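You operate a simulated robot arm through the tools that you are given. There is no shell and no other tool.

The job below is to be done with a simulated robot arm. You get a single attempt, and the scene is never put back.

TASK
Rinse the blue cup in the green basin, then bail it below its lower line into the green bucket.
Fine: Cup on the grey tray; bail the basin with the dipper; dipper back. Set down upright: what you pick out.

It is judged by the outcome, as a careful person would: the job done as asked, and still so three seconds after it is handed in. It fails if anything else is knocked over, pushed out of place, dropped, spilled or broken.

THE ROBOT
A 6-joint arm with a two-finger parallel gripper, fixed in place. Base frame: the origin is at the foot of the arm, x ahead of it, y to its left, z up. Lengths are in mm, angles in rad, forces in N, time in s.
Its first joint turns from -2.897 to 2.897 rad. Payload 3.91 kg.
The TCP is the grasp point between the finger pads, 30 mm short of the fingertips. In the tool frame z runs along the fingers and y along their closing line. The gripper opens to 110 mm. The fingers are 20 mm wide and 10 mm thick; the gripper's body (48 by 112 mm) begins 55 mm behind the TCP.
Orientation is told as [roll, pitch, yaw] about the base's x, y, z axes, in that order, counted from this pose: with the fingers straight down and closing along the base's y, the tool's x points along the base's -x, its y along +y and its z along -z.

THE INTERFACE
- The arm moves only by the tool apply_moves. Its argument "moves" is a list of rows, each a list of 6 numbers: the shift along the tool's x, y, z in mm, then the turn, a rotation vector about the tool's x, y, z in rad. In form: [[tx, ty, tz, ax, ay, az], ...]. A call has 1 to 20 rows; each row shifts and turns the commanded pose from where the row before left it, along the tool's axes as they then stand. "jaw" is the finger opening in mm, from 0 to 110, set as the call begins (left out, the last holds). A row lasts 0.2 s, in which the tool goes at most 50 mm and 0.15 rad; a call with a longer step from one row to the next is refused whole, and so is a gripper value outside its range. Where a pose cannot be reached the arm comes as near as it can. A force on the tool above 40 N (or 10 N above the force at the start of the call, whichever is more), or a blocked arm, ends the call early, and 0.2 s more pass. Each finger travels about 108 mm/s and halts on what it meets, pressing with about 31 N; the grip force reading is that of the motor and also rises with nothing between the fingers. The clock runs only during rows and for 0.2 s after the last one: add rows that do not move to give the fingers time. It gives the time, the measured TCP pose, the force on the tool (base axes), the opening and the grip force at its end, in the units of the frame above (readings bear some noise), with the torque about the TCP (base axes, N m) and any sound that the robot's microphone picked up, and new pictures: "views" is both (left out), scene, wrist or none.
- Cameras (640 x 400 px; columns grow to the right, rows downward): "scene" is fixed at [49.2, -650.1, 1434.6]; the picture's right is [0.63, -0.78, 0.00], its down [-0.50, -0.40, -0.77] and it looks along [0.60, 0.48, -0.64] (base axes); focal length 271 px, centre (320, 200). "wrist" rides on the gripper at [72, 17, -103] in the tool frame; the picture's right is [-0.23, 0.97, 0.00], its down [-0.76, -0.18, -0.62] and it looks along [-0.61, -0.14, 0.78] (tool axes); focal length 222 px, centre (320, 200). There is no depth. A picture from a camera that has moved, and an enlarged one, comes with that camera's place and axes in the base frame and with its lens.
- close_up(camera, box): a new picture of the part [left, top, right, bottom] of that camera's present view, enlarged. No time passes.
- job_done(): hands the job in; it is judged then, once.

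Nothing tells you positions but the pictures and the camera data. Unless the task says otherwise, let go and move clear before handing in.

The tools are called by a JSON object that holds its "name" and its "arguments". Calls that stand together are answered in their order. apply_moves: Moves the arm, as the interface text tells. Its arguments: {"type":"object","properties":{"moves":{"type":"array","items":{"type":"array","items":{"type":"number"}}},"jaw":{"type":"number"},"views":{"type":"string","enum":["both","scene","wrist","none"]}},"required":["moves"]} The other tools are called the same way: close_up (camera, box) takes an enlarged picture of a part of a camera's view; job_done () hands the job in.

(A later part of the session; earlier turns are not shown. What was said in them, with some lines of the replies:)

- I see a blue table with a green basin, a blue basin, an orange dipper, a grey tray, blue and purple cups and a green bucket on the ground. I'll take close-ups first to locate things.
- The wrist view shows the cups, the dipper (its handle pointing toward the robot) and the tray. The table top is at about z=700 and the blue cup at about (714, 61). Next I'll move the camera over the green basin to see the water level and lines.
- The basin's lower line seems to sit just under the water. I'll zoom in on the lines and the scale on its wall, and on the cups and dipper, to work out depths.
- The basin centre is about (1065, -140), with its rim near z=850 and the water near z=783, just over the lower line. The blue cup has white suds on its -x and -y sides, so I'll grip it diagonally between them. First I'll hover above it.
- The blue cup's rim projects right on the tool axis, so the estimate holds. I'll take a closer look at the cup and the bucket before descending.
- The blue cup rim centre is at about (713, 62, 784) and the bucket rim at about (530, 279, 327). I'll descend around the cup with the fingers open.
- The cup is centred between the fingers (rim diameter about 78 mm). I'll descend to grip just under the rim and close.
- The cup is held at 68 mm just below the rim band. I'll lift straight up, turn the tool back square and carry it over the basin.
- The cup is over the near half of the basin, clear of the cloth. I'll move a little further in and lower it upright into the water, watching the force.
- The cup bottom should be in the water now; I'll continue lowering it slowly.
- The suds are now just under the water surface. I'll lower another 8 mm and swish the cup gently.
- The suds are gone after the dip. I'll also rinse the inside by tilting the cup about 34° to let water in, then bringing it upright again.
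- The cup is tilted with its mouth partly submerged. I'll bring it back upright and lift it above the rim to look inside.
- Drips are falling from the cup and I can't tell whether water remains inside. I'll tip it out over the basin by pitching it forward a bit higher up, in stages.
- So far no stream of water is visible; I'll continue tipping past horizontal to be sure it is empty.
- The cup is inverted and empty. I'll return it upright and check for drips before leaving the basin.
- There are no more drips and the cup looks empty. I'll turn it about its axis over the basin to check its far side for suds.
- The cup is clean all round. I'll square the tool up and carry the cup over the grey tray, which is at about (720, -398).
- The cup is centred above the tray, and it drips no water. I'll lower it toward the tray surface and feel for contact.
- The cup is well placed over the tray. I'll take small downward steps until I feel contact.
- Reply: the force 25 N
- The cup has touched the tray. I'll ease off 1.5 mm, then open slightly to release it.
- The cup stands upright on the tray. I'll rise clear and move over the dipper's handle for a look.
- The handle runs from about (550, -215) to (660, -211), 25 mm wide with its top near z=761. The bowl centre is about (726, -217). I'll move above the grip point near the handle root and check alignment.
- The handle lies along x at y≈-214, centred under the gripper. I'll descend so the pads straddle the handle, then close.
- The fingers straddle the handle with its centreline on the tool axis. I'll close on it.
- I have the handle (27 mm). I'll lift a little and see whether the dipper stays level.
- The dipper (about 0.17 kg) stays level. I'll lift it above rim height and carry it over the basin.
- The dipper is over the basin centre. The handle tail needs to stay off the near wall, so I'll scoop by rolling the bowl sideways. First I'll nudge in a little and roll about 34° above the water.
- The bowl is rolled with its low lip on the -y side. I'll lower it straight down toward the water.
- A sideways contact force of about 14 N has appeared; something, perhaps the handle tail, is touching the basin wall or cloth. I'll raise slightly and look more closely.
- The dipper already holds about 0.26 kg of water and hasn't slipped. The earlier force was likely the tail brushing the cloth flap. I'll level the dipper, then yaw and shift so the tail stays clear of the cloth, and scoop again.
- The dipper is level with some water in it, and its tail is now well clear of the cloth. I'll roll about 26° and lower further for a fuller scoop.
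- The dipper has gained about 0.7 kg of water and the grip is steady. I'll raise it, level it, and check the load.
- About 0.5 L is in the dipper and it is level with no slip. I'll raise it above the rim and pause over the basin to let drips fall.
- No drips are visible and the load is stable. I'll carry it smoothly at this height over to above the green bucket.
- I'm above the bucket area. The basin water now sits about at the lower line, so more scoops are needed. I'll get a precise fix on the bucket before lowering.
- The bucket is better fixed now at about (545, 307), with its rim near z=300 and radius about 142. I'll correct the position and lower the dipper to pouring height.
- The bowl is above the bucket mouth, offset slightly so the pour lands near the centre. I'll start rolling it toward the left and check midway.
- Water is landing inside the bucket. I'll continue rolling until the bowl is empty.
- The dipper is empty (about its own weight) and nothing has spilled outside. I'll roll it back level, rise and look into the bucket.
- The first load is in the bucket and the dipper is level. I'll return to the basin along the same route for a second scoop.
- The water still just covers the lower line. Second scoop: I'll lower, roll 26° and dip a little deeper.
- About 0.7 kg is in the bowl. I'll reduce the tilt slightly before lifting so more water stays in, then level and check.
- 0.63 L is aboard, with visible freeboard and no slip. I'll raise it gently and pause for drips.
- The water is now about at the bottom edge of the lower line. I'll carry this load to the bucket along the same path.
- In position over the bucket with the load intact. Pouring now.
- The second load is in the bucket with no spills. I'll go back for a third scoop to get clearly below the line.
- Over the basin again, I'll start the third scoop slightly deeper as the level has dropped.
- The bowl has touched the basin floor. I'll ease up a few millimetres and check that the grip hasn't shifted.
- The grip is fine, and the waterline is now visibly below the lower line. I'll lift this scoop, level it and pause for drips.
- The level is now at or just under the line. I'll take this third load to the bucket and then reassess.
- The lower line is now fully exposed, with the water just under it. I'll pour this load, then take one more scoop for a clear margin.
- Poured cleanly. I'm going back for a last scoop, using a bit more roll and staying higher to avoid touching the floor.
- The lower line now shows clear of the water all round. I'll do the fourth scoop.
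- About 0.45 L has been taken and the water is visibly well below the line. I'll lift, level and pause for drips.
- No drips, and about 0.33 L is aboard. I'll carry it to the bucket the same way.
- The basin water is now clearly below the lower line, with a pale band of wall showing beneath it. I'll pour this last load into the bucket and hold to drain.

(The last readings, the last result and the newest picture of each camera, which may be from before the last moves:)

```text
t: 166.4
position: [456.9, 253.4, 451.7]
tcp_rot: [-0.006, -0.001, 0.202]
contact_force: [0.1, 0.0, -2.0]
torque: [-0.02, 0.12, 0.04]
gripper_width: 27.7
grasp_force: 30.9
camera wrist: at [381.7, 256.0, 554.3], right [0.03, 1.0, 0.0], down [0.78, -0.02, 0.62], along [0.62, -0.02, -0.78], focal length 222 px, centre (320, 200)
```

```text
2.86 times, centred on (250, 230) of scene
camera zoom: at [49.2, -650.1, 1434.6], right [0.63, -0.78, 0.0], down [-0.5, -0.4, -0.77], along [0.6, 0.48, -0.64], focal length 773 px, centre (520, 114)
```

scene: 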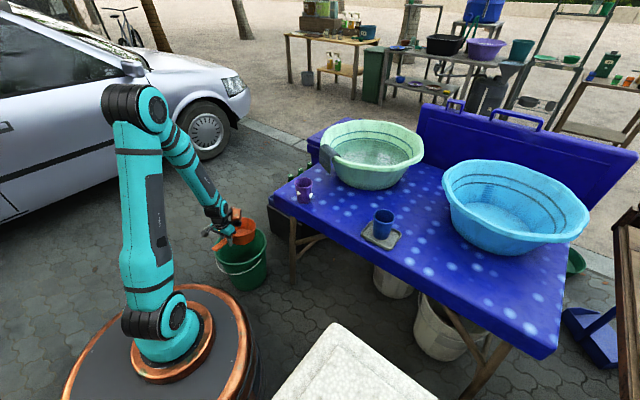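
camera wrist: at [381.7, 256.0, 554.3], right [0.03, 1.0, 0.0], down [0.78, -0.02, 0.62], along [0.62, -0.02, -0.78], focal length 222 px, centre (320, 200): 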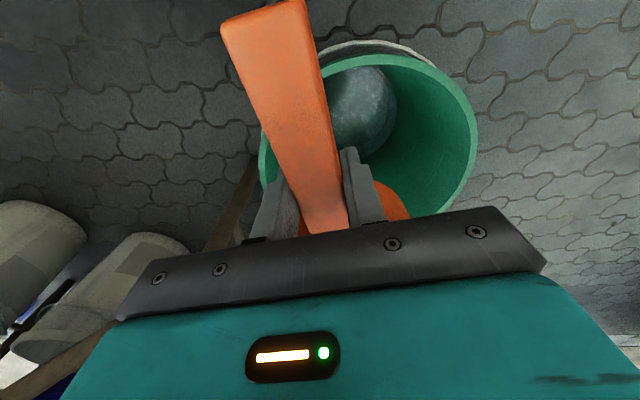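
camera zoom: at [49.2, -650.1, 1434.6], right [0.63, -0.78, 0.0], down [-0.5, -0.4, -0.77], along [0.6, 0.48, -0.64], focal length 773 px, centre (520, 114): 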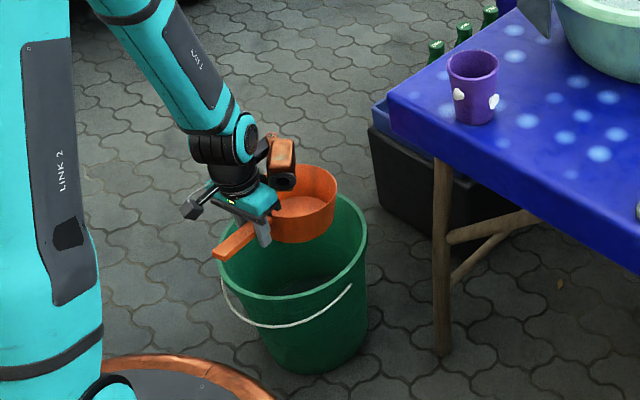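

The dipper is drained and level. Now I'll return it: rise, square up and move above its original spot on the table.

{"name": "apply_moves", "arguments": {"moves": [[0, 0, -46, 0, 0, 0], [0, 0, -46, 0, 0, 0], [0, 0, -46, 0, 0, 0], [0, 0, -46, 0, 0, 0], [0, 0, -46, 0, 0, 0], [0, 0, -46, 0, 0, 0], [0, 0, -46, 0, 0, 0], [0, 0, -46, 0, 0, 0], [0, 0, -46, 0, 0, 0], [0, 0, -46, 0, 0, 0], [0, 0, -46, 0, 0, 0], [0, 0, 0, 0, 0, 0.1], [0, 0, 0, 0, 0, 0.103], [0, 0, 0, 0, 0, 0], [0, 0, 0, 0, 0, 0]]}}

{"name": "close_up", "arguments": {"camera": "scene", "box": [140, 60, 300, 200]}}

```text
t: 169.6
position: [455.3, 257.0, 957.8]
tcp_rot: [-0.006, -0.002, -0.002]
contact_force: [-0.6, -0.8, -2.5]
torque: [-0.02, 0.08, -0.03]
gripper_width: 27.3
grasp_force: 31.1
camera wrist: at [383.7, 274.4, 1061.2], right [0.23, 0.97, 0.0], down [0.76, -0.18, 0.63], along [0.61, -0.15, -0.78], focal length 222 px, centre (320, 200)
```

scene: 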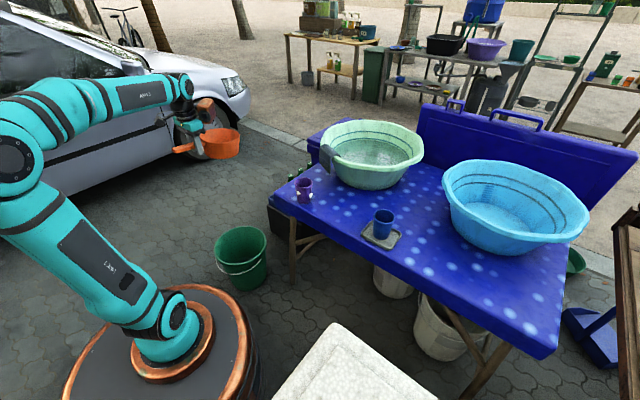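
wrist: 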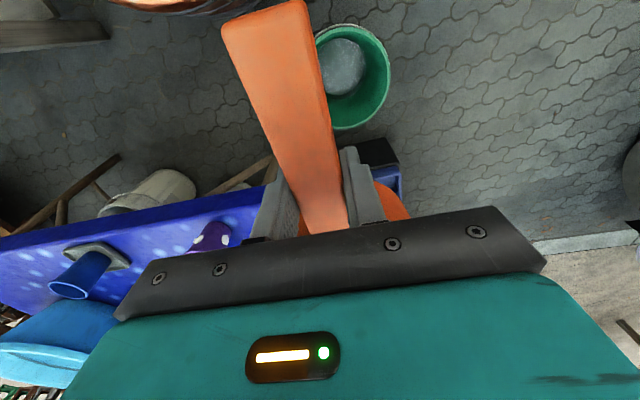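

```text
2.86 times, centred on (220, 130) of scene
camera zoom: at [49.2, -650.1, 1434.6], right [0.63, -0.78, 0.0], down [-0.5, -0.4, -0.77], along [0.6, 0.48, -0.64], focal length 773 px, centre (606, 400)
```

zoom: 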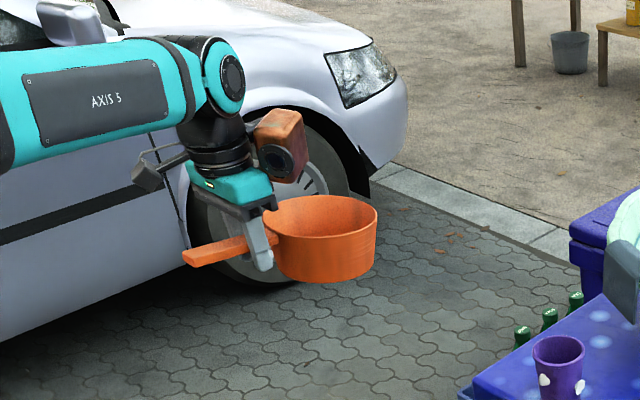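

The dipper is level within a degree or two and has slid about 6 mm forward in the grip, which I'll compensate for. I'll carry it over its original spot.

{"name": "apply_moves", "arguments": {"moves": [[-14, -39.4, 0, 0, 0, 0], [-14, -39.4, 0, 0, 0, 0], [-14, -39.4, 0, 0, 0, 0], [-14, -39.4, 0, 0, 0, 0], [-14, -39.4, 0, 0, 0, 0], [-14, -39.4, 0, 0, 0, 0], [-14, -39.4, 0, 0, 0, 0], [-14, -39.4, 0, 0, 0, 0], [-14, -39.4, 0, 0, 0, 0], [-14, -39.4, 0, 0, 0, 0], [-14, -39.4, 0, 0, 0, 0], [-14, -39.4, 0, 0, 0, 0], [0, 0, 40, 0, 0, 0], [0, 0, 40, 0, 0, 0], [0, 0, 40, 0, 0, 0], [0, 0, 30, 0, 0, 0], [0, 0, 0, 0, 0, 0]]}}

{"name": "close_up", "arguments": {"camera": "scene", "box": [300, 150, 400, 250]}}

{"name": "close_up", "arguments": {"camera": "wrist", "box": [160, 0, 480, 200]}}

```text
t: 173.2
position: [623.3, -217.0, 806.4]
tcp_rot: [-0.006, -0.001, -0.002]
contact_force: [0.4, 0.3, -1.0]
torque: [-0.02, 0.1, -0.03]
gripper_width: 27.3
grasp_force: 31.0
camera wrist: at [550.1, -200.5, 910.0], right [0.23, 0.97, 0.0], down [0.76, -0.18, 0.63], along [0.61, -0.15, -0.78], focal length 222 px, centre (320, 200)
```

scene: 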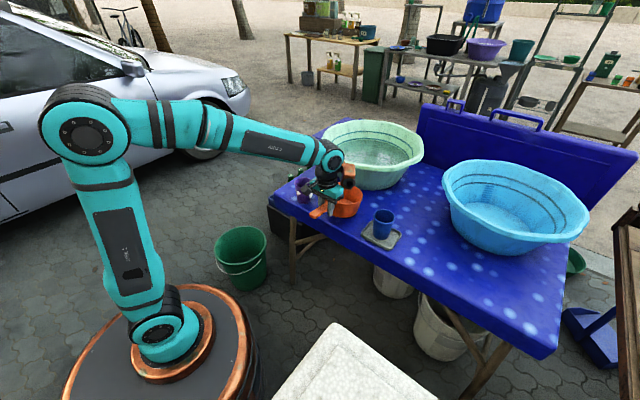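
wrist: 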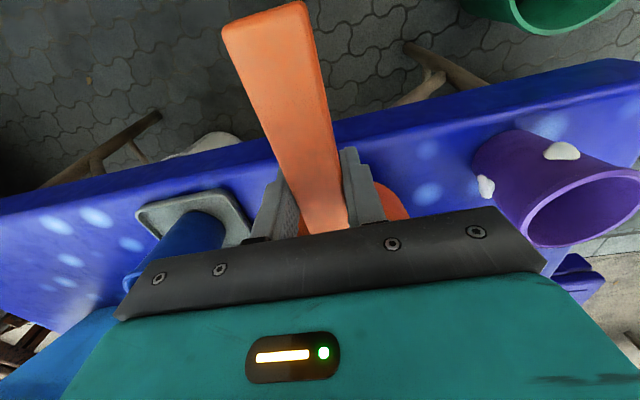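

```text
4.00 times, centred on (350, 200) of scene
camera zoom: at [49.2, -650.1, 1434.6], right [0.63, -0.78, 0.0], down [-0.5, -0.4, -0.77], along [0.6, 0.48, -0.64], focal length 1082 px, centre (200, 200)
```

zoom: 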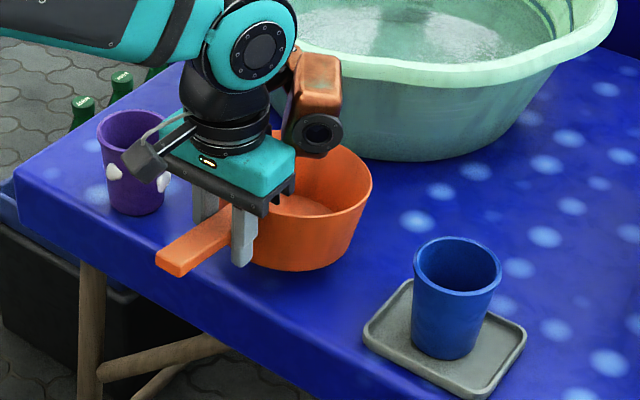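

```text
2.00 times, centred on (320, 100) of wrist
camera zoom: at [550.1, -200.5, 910.0], right [0.23, 0.97, 0.0], down [0.76, -0.18, 0.63], along [0.61, -0.15, -0.78], focal length 444 px, centre (320, 400)
```

zoom: 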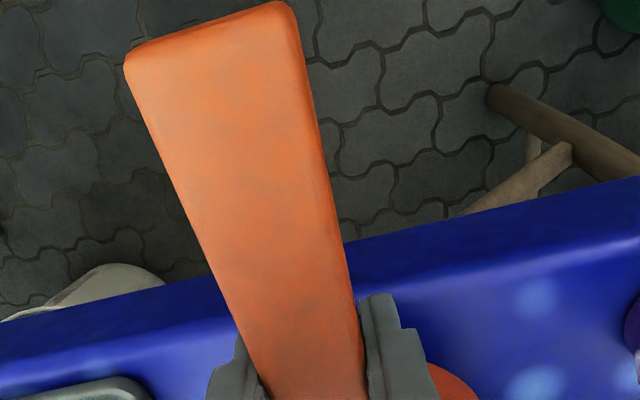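

It's hovering just above its spot. I'll lower gently and feel for the table.

{"name": "apply_moves", "arguments": {"moves": [[0, 0, 20, 0, 0, 0], [0, 0, 12, 0, 0, 0], [0, 0, 6, 0, 0, 0], [0, 0, 0, 0, 0, 0]], "views": "none"}}

{"name": "close_up", "arguments": {"camera": "scene", "box": [310, 160, 380, 240]}}

```text
t: 174.2
position: [623.9, -218.1, 772.3]
tcp_rot: [-0.006, -0.003, -0.003]
contact_force: [-0.5, -0.1, 6.0]
torque: [0.09, -1.01, 0.05]
gripper_width: 27.5
grasp_force: 30.8
```

```text
5.00 times, centred on (345, 200) of scene
camera zoom: at [49.2, -650.1, 1434.6], right [0.63, -0.78, 0.0], down [-0.5, -0.4, -0.77], along [0.6, 0.48, -0.64], focal length 1353 px, centre (195, 200)
```

zoom: 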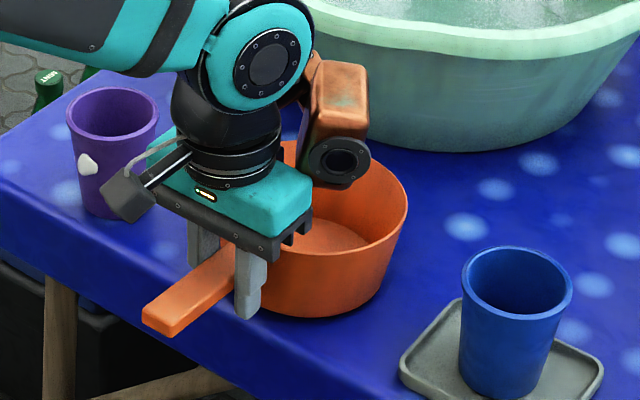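

The far edge of the bowl touched first, so the dipper is nose-down by about 5–6°. I'll back off, pitch the tool to level the bowl and lower again.

{"name": "apply_moves", "arguments": {"moves": [[0, 0, -8, 0, 0, 0], [0, 0, 0, 0, -0.05, 0], [0, 0, 0, 0, -0.05, 0], [0, 0, 0, 0, 0, 0]], "views": "none"}}

{"name": "close_up", "arguments": {"camera": "scene", "box": [310, 160, 380, 240]}}

{"name": "apply_moves", "arguments": {"moves": [[0, 0, 6, 0, 0, 0], [0, 0, 6, 0, 0, 0], [0, 0, 0, 0, 0, 0]], "views": "none"}}

```text
t: 175.2
position: [623.7, -217.7, 780.4]
tcp_rot: [-0.003, -0.103, -0.001]
contact_force: [0.2, 0.7, -0.8]
torque: [-0.03, 0.08, -0.01]
gripper_width: 27.3
grasp_force: 30.4
```

```text
5.00 times, centred on (345, 200) of scene
camera zoom: at [49.2, -650.1, 1434.6], right [0.63, -0.78, 0.0], down [-0.5, -0.4, -0.77], along [0.6, 0.48, -0.64], focal length 1353 px, centre (195, 200)
```

zoom: 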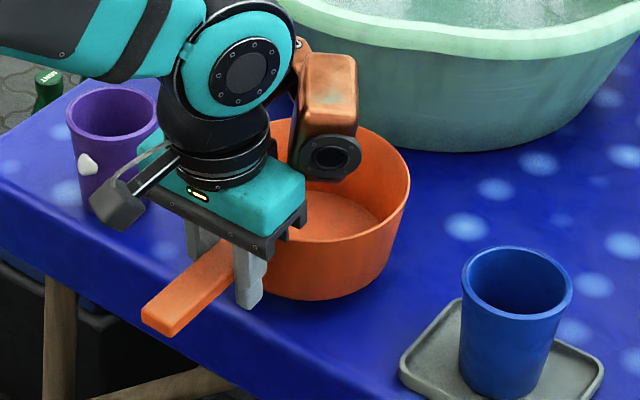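

```text
t: 176.0
position: [625.6, -219.8, 765.7]
tcp_rot: [-0.003, -0.102, 0.002]
contact_force: [-0.2, -0.1, -1.0]
torque: [0.0, 0.09, 0.0]
gripper_width: 27.3
grasp_force: 30.9
```

No contact yet at z=766. I'll take small steps down.

{"name": "apply_moves", "arguments": {"moves": [[0, 0, 2, 0, 0, 0], [0, 0, 2, 0, 0, 0], [0, 0, 0, 0, 0, 0]], "views": "none"}}

{"name": "apply_moves", "arguments": {"moves": [[0, 0, 2, 0, 0, 0], [0, 0, 0, 0, 0, 0]], "views": "none"}}

{"name": "close_up", "arguments": {"camera": "scene", "box": [310, 160, 380, 240]}}

```text
t: 176.8
position: [625.0, -218.3, 763.1]
tcp_rot: [-0.006, -0.102, 0.0]
contact_force: [0.5, -0.2, -1.5]
torque: [0.0, 0.12, 0.01]
gripper_width: 27.4
grasp_force: 31.3
```

```text
t: 177.4
position: [626.4, -218.7, 759.8]
tcp_rot: [-0.005, -0.1, -0.001]
contact_force: [0.8, 0.4, -1.6]
torque: [0.01, 0.12, -0.01]
gripper_width: 27.1
grasp_force: 31.1
```

```text
5.00 times, centred on (345, 200) of scene
camera zoom: at [49.2, -650.1, 1434.6], right [0.63, -0.78, 0.0], down [-0.5, -0.4, -0.77], along [0.6, 0.48, -0.64], focal length 1353 px, centre (195, 200)
```

zoom: 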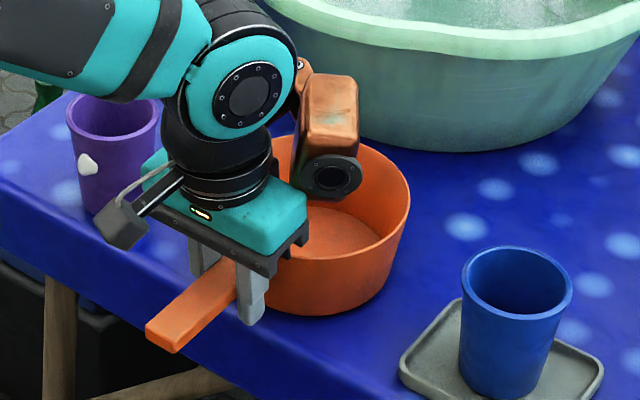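

Still free; I'll continue in small steps.

{"name": "apply_moves", "arguments": {"moves": [[0, 0, 2, 0, 0, 0], [0, 0, 0, 0, 0, 0]], "views": "none"}}

{"name": "apply_moves", "arguments": {"moves": [[0, 0, 1.5, 0, 0, 0], [0, 0, 0, 0, 0, 0]], "views": "none"}}

```text
t: 178.0
position: [626.5, -219.4, 759.5]
tcp_rot: [-0.006, -0.1, -0.002]
contact_force: [0.5, -0.5, -0.1]
torque: [-0.01, 0.12, 0.02]
gripper_width: 27.4
grasp_force: 30.5
```

```text
t: 178.6
position: [626.9, -218.5, 758.2]
tcp_rot: [-0.004, -0.101, 0.001]
contact_force: [0.7, 0.9, 9.4]
torque: [0.2, -0.48, -0.02]
gripper_width: 27.5
grasp_force: 30.5
```

The bowl has contacted nearly flat. I'll make a tiny pitch correction, look, and then release.

{"name": "apply_moves", "arguments": {"moves": [[0, 0, -0.5, 0, 0.02, 0], [0, 0, 0, 0, 0, 0]]}}

{"name": "close_up", "arguments": {"camera": "scene", "box": [310, 160, 380, 240]}}

```text
t: 179.2
position: [625.8, -218.6, 759.4]
tcp_rot: [-0.005, -0.083, -0.001]
contact_force: [3.3, 0.4, 15.2]
torque: [0.03, -0.79, 0.02]
gripper_width: 27.5
grasp_force: 31.3
camera wrist: at [545.4, -202.1, 855.7], right [0.23, 0.97, 0.01], down [0.71, -0.17, 0.69], along [0.67, -0.15, -0.73], focal length 222 px, centre (320, 200)
```

scene: 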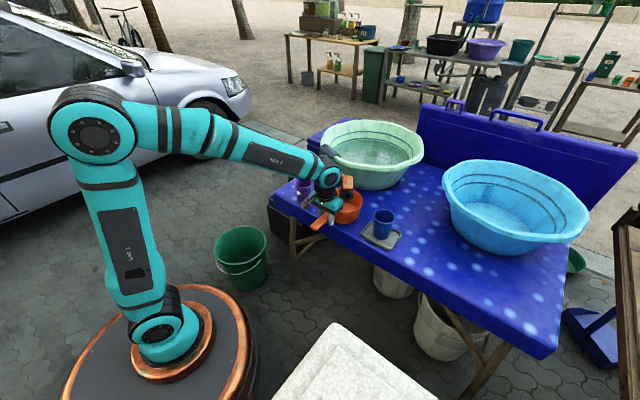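
wrist: 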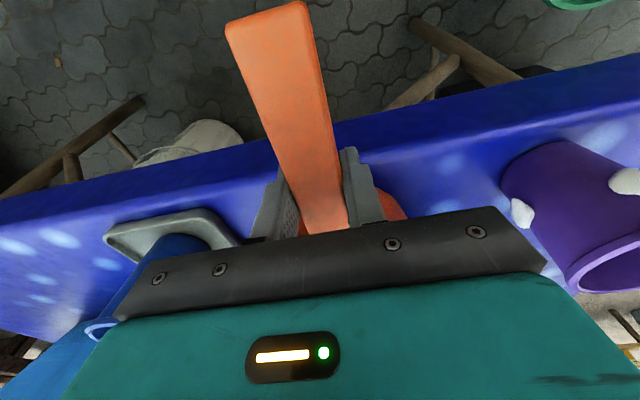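

```text
5.00 times, centred on (345, 200) of scene
camera zoom: at [49.2, -650.1, 1434.6], right [0.63, -0.78, 0.0], down [-0.5, -0.4, -0.77], along [0.6, 0.48, -0.64], focal length 1353 px, centre (195, 200)
```

zoom: 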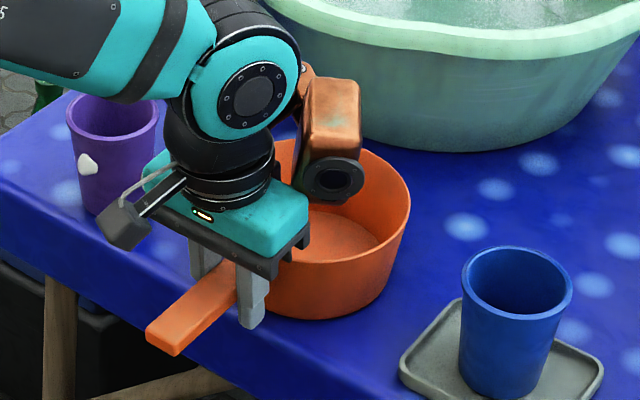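

It's back within about 3 mm of its original spot, with its bottom flat. I'll ease the pressure and release.

{"name": "apply_moves", "arguments": {"moves": [[0, 0, -1, 0, 0, 0], [0, 0, 0, 0, 0, 0]], "views": "none"}}

{"name": "apply_moves", "arguments": {"moves": [[0, 0, 0, 0, 0, 0], [0, 0, 0, 0, 0, 0], [0, 0, 0, 0, 0, 0]], "jaw": 64}}

{"name": "close_up", "arguments": {"camera": "scene", "box": [310, 160, 380, 240]}}

```text
t: 179.8
position: [625.0, -220.0, 759.7]
tcp_rot: [-0.003, -0.08, -0.002]
contact_force: [0.2, -2.3, 6.4]
torque: [-0.05, -0.19, -0.05]
gripper_width: 27.4
grasp_force: 31.0
```

```text
t: 180.6
position: [626.9, -218.8, 759.8]
tcp_rot: [-0.005, -0.081, -0.001]
contact_force: [-0.4, 0.2, 0.3]
torque: [0.01, -0.02, -0.01]
gripper_width: 64.1
grasp_force: 0.0
camera wrist: at [545.3, -201.5, 856.1], right [0.23, 0.97, 0.01], down [0.71, -0.18, 0.68], along [0.67, -0.15, -0.73], focal length 222 px, centre (320, 200)
```

scene: 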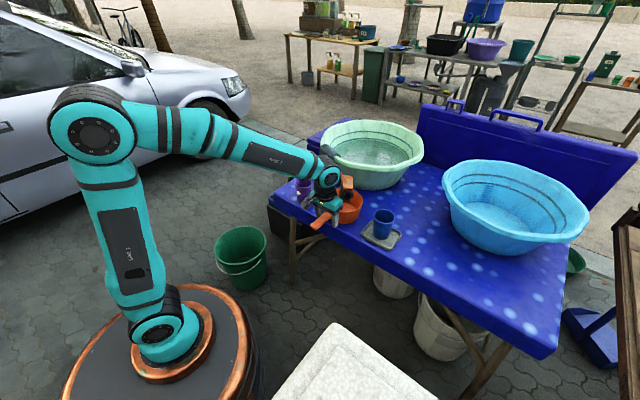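
wrist: 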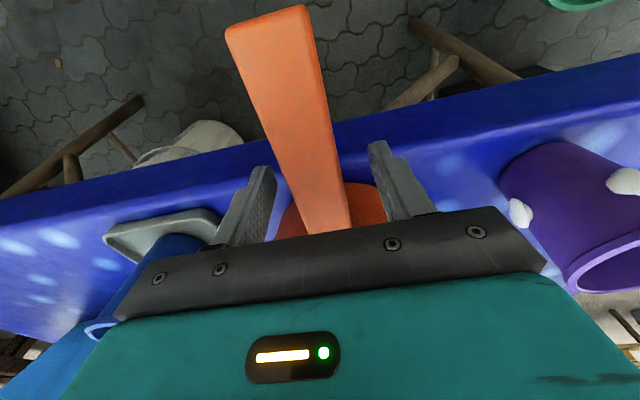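

```text
5.00 times, centred on (345, 200) of scene
camera zoom: at [49.2, -650.1, 1434.6], right [0.63, -0.78, 0.0], down [-0.5, -0.4, -0.77], along [0.6, 0.48, -0.64], focal length 1353 px, centre (195, 200)
```

zoom: 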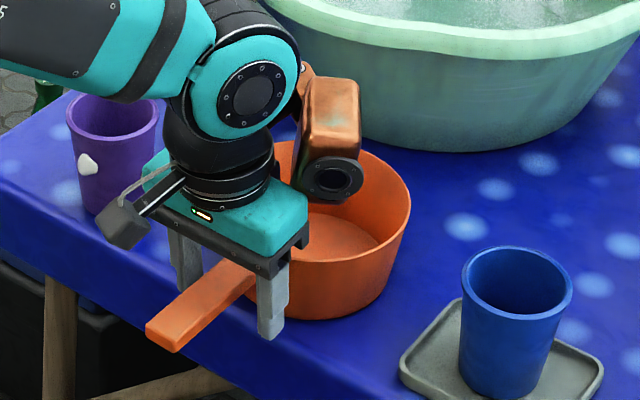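

The dipper rests upright in its place. I'll retreat upward and clear, then survey everything.

{"name": "apply_moves", "arguments": {"moves": [[0, 0, -20, 0, 0, 0], [0, 0, -40, 0, 0, 0], [0, 0, -45, 0, 0, 0], [0, 0, -45, 0, 0.08, 0], [10, 20, -45, 0, 0, 0], [10, 35, -30, 0, 0, 0], [10, 35, -30, 0, 0, 0], [10, 35, -30, 0, 0, 0], [0, 35, -30, 0, 0, 0], [0, 20, -20, 0, 0, 0], [0, 0, 0, 0, 0, 0]]}}

{"name": "close_up", "arguments": {"camera": "scene", "box": [260, 110, 440, 260]}}

{"name": "close_up", "arguments": {"camera": "scene", "box": [300, 160, 410, 250]}}

{"name": "close_up", "arguments": {"camera": "scene", "box": [200, 200, 320, 300]}}

{"name": "close_up", "arguments": {"camera": "scene", "box": [325, 115, 425, 175]}}

```text
refused: row 5 steps farther than a row can; nothing moved
```

```text
2.67 times, centred on (350, 185) of scene
camera zoom: at [49.2, -650.1, 1434.6], right [0.63, -0.78, 0.0], down [-0.5, -0.4, -0.77], along [0.6, 0.48, -0.64], focal length 722 px, centre (240, 240)
```

zoom: 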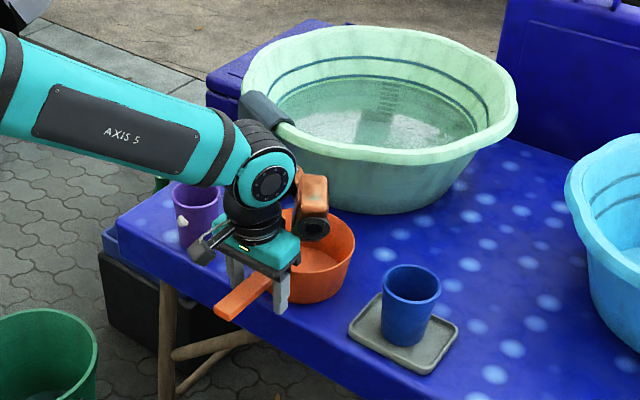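

```text
4.44 times, centred on (355, 205) of scene
camera zoom: at [49.2, -650.1, 1434.6], right [0.63, -0.78, 0.0], down [-0.5, -0.4, -0.77], along [0.6, 0.48, -0.64], focal length 1203 px, centre (164, 178)
```

zoom: 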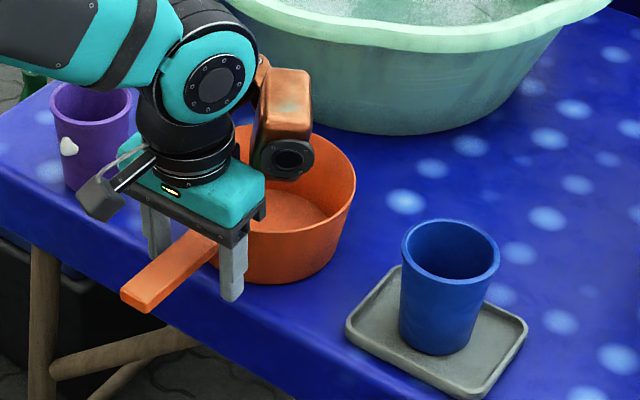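

```text
4.00 times, centred on (260, 250) of scene
camera zoom: at [49.2, -650.1, 1434.6], right [0.63, -0.78, 0.0], down [-0.5, -0.4, -0.77], along [0.6, 0.48, -0.64], focal length 1082 px, centre (560, 0)
```

zoom: 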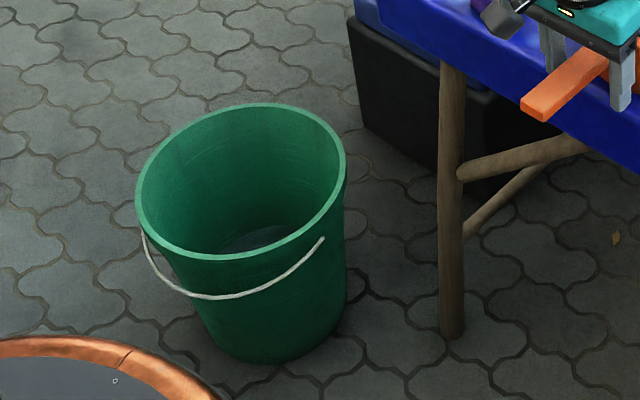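

```text
6.40 times, centred on (375, 145) of scene
camera zoom: at [49.2, -650.1, 1434.6], right [0.63, -0.78, 0.0], down [-0.5, -0.4, -0.77], along [0.6, 0.48, -0.64], focal length 1732 px, centre (-32, 552)
```

zoom: 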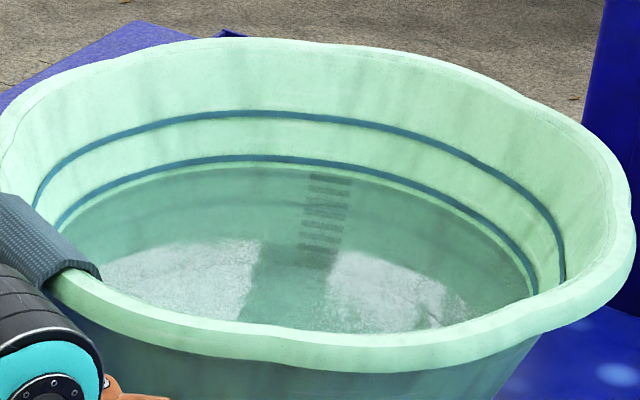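

Everything looks right and the water is clearly below the line. The retreat call was refused for a step that was too long, so I'll redo it with smaller steps.

{"name": "apply_moves", "arguments": {"moves": [[0, 0, -20, 0, 0, 0], [0, 0, -40, 0, 0, 0], [0, 0, -45, 0, 0, 0], [0, 0, -45, 0, 0, 0], [0, 0, -45, 0, 0, 0], [0, 0, 0, 0, 0.08, 0], [10, 35, -30, 0, 0, 0], [10, 35, -30, 0, 0, 0], [10, 35, -30, 0, 0, 0], [0, 35, -30, 0, 0, 0], [0, 30, -20, 0, 0, 0], [0, 0, 0, 0, 0, 0]]}}

{"name": "close_up", "arguments": {"camera": "scene", "box": [260, 110, 440, 260]}}

{"name": "close_up", "arguments": {"camera": "wrist", "box": [140, 0, 480, 240]}}

```text
t: 183.2
position: [578.4, -44.9, 1094.9]
tcp_rot: [-0.005, -0.002, -0.003]
contact_force: [0.0, -0.3, -0.2]
torque: [0.02, 0.01, -0.01]
gripper_width: 64.1
grasp_force: 0.2
camera wrist: at [505.9, -27.9, 1199.0], right [0.23, 0.97, 0.0], down [0.76, -0.18, 0.63], along [0.61, -0.15, -0.78], focal length 222 px, centre (320, 200)
```

scene: 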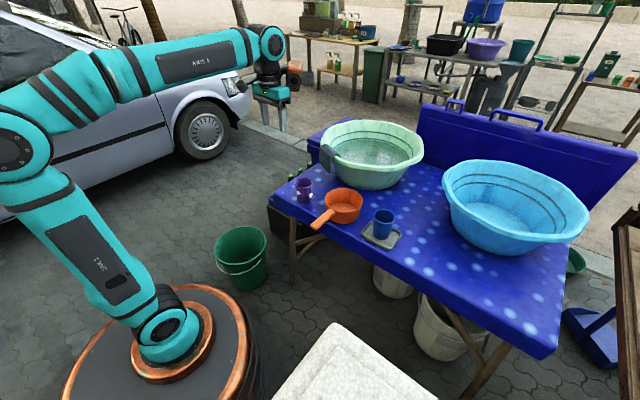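
wrist: 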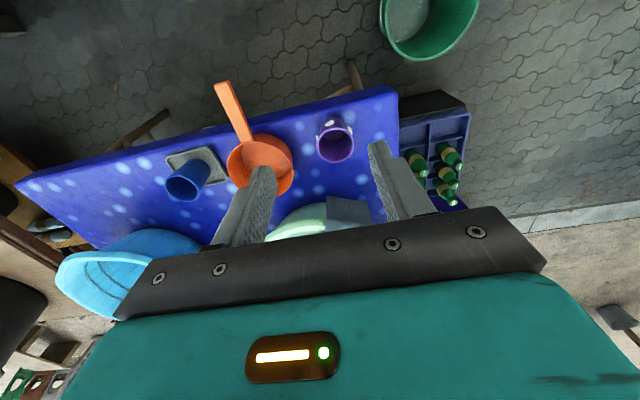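

```text
2.67 times, centred on (350, 185) of scene
camera zoom: at [49.2, -650.1, 1434.6], right [0.63, -0.78, 0.0], down [-0.5, -0.4, -0.77], along [0.6, 0.48, -0.64], focal length 722 px, centre (240, 240)
```

zoom: 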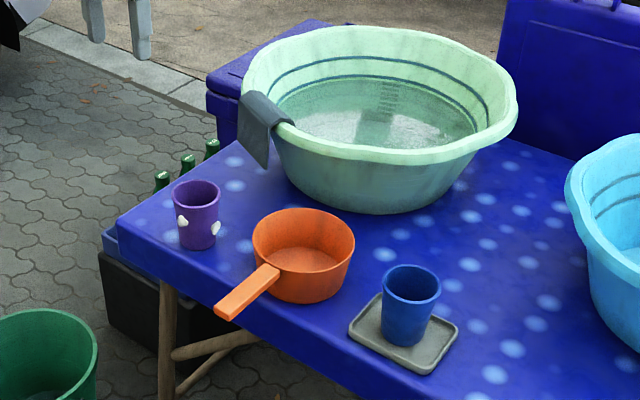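

```text
1.67 times, centred on (310, 120) of wrist
camera zoom: at [505.9, -27.9, 1199.0], right [0.23, 0.97, 0.0], down [0.76, -0.18, 0.63], along [0.61, -0.15, -0.78], focal length 370 px, centre (337, 333)
```

zoom: 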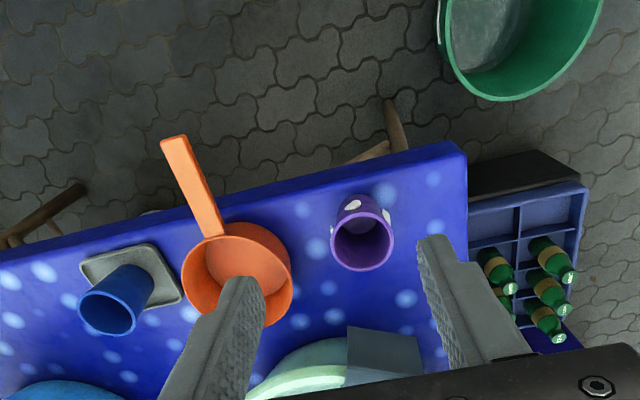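

The blue cup is clean and upright on the grey tray. The basin water is below its lower line and the bailed water is in the green bucket. The dipper is back upright within about 6 mm of where it stood. The purple cup, cloth, tray and basin look unmoved and the arm is clear, so I'm handing in.

{"name": "job_done", "arguments": {}}

```text
The job is handed in.
```

I rinsed the blue cup in the green basin and bailed the basin into the green bucket. The final pictures show everything where it should be:

- **Cup:** the white suds came off in the basin. It was tipped out and stands upright on the grey tray.
- **Basin:** four dipper loads, roughly 2 litres in all, went into the bucket. The water is now below the lower line, with a strip of bare wall showing under it.
- **Dipper:** it is empty and stands upright about 6 mm from its original spot. It had slipped slightly in the grip, so I levelled it before setting it down.

The dipper met brief resistance in the basin on the first scoop, probably brushing the cloth, and touched the basin floor once on the third. The pictures show no spilled water, and the basin, cloth, tray and purple cup look unmoved. I let go of the dipper and moved the arm clear before handing in.
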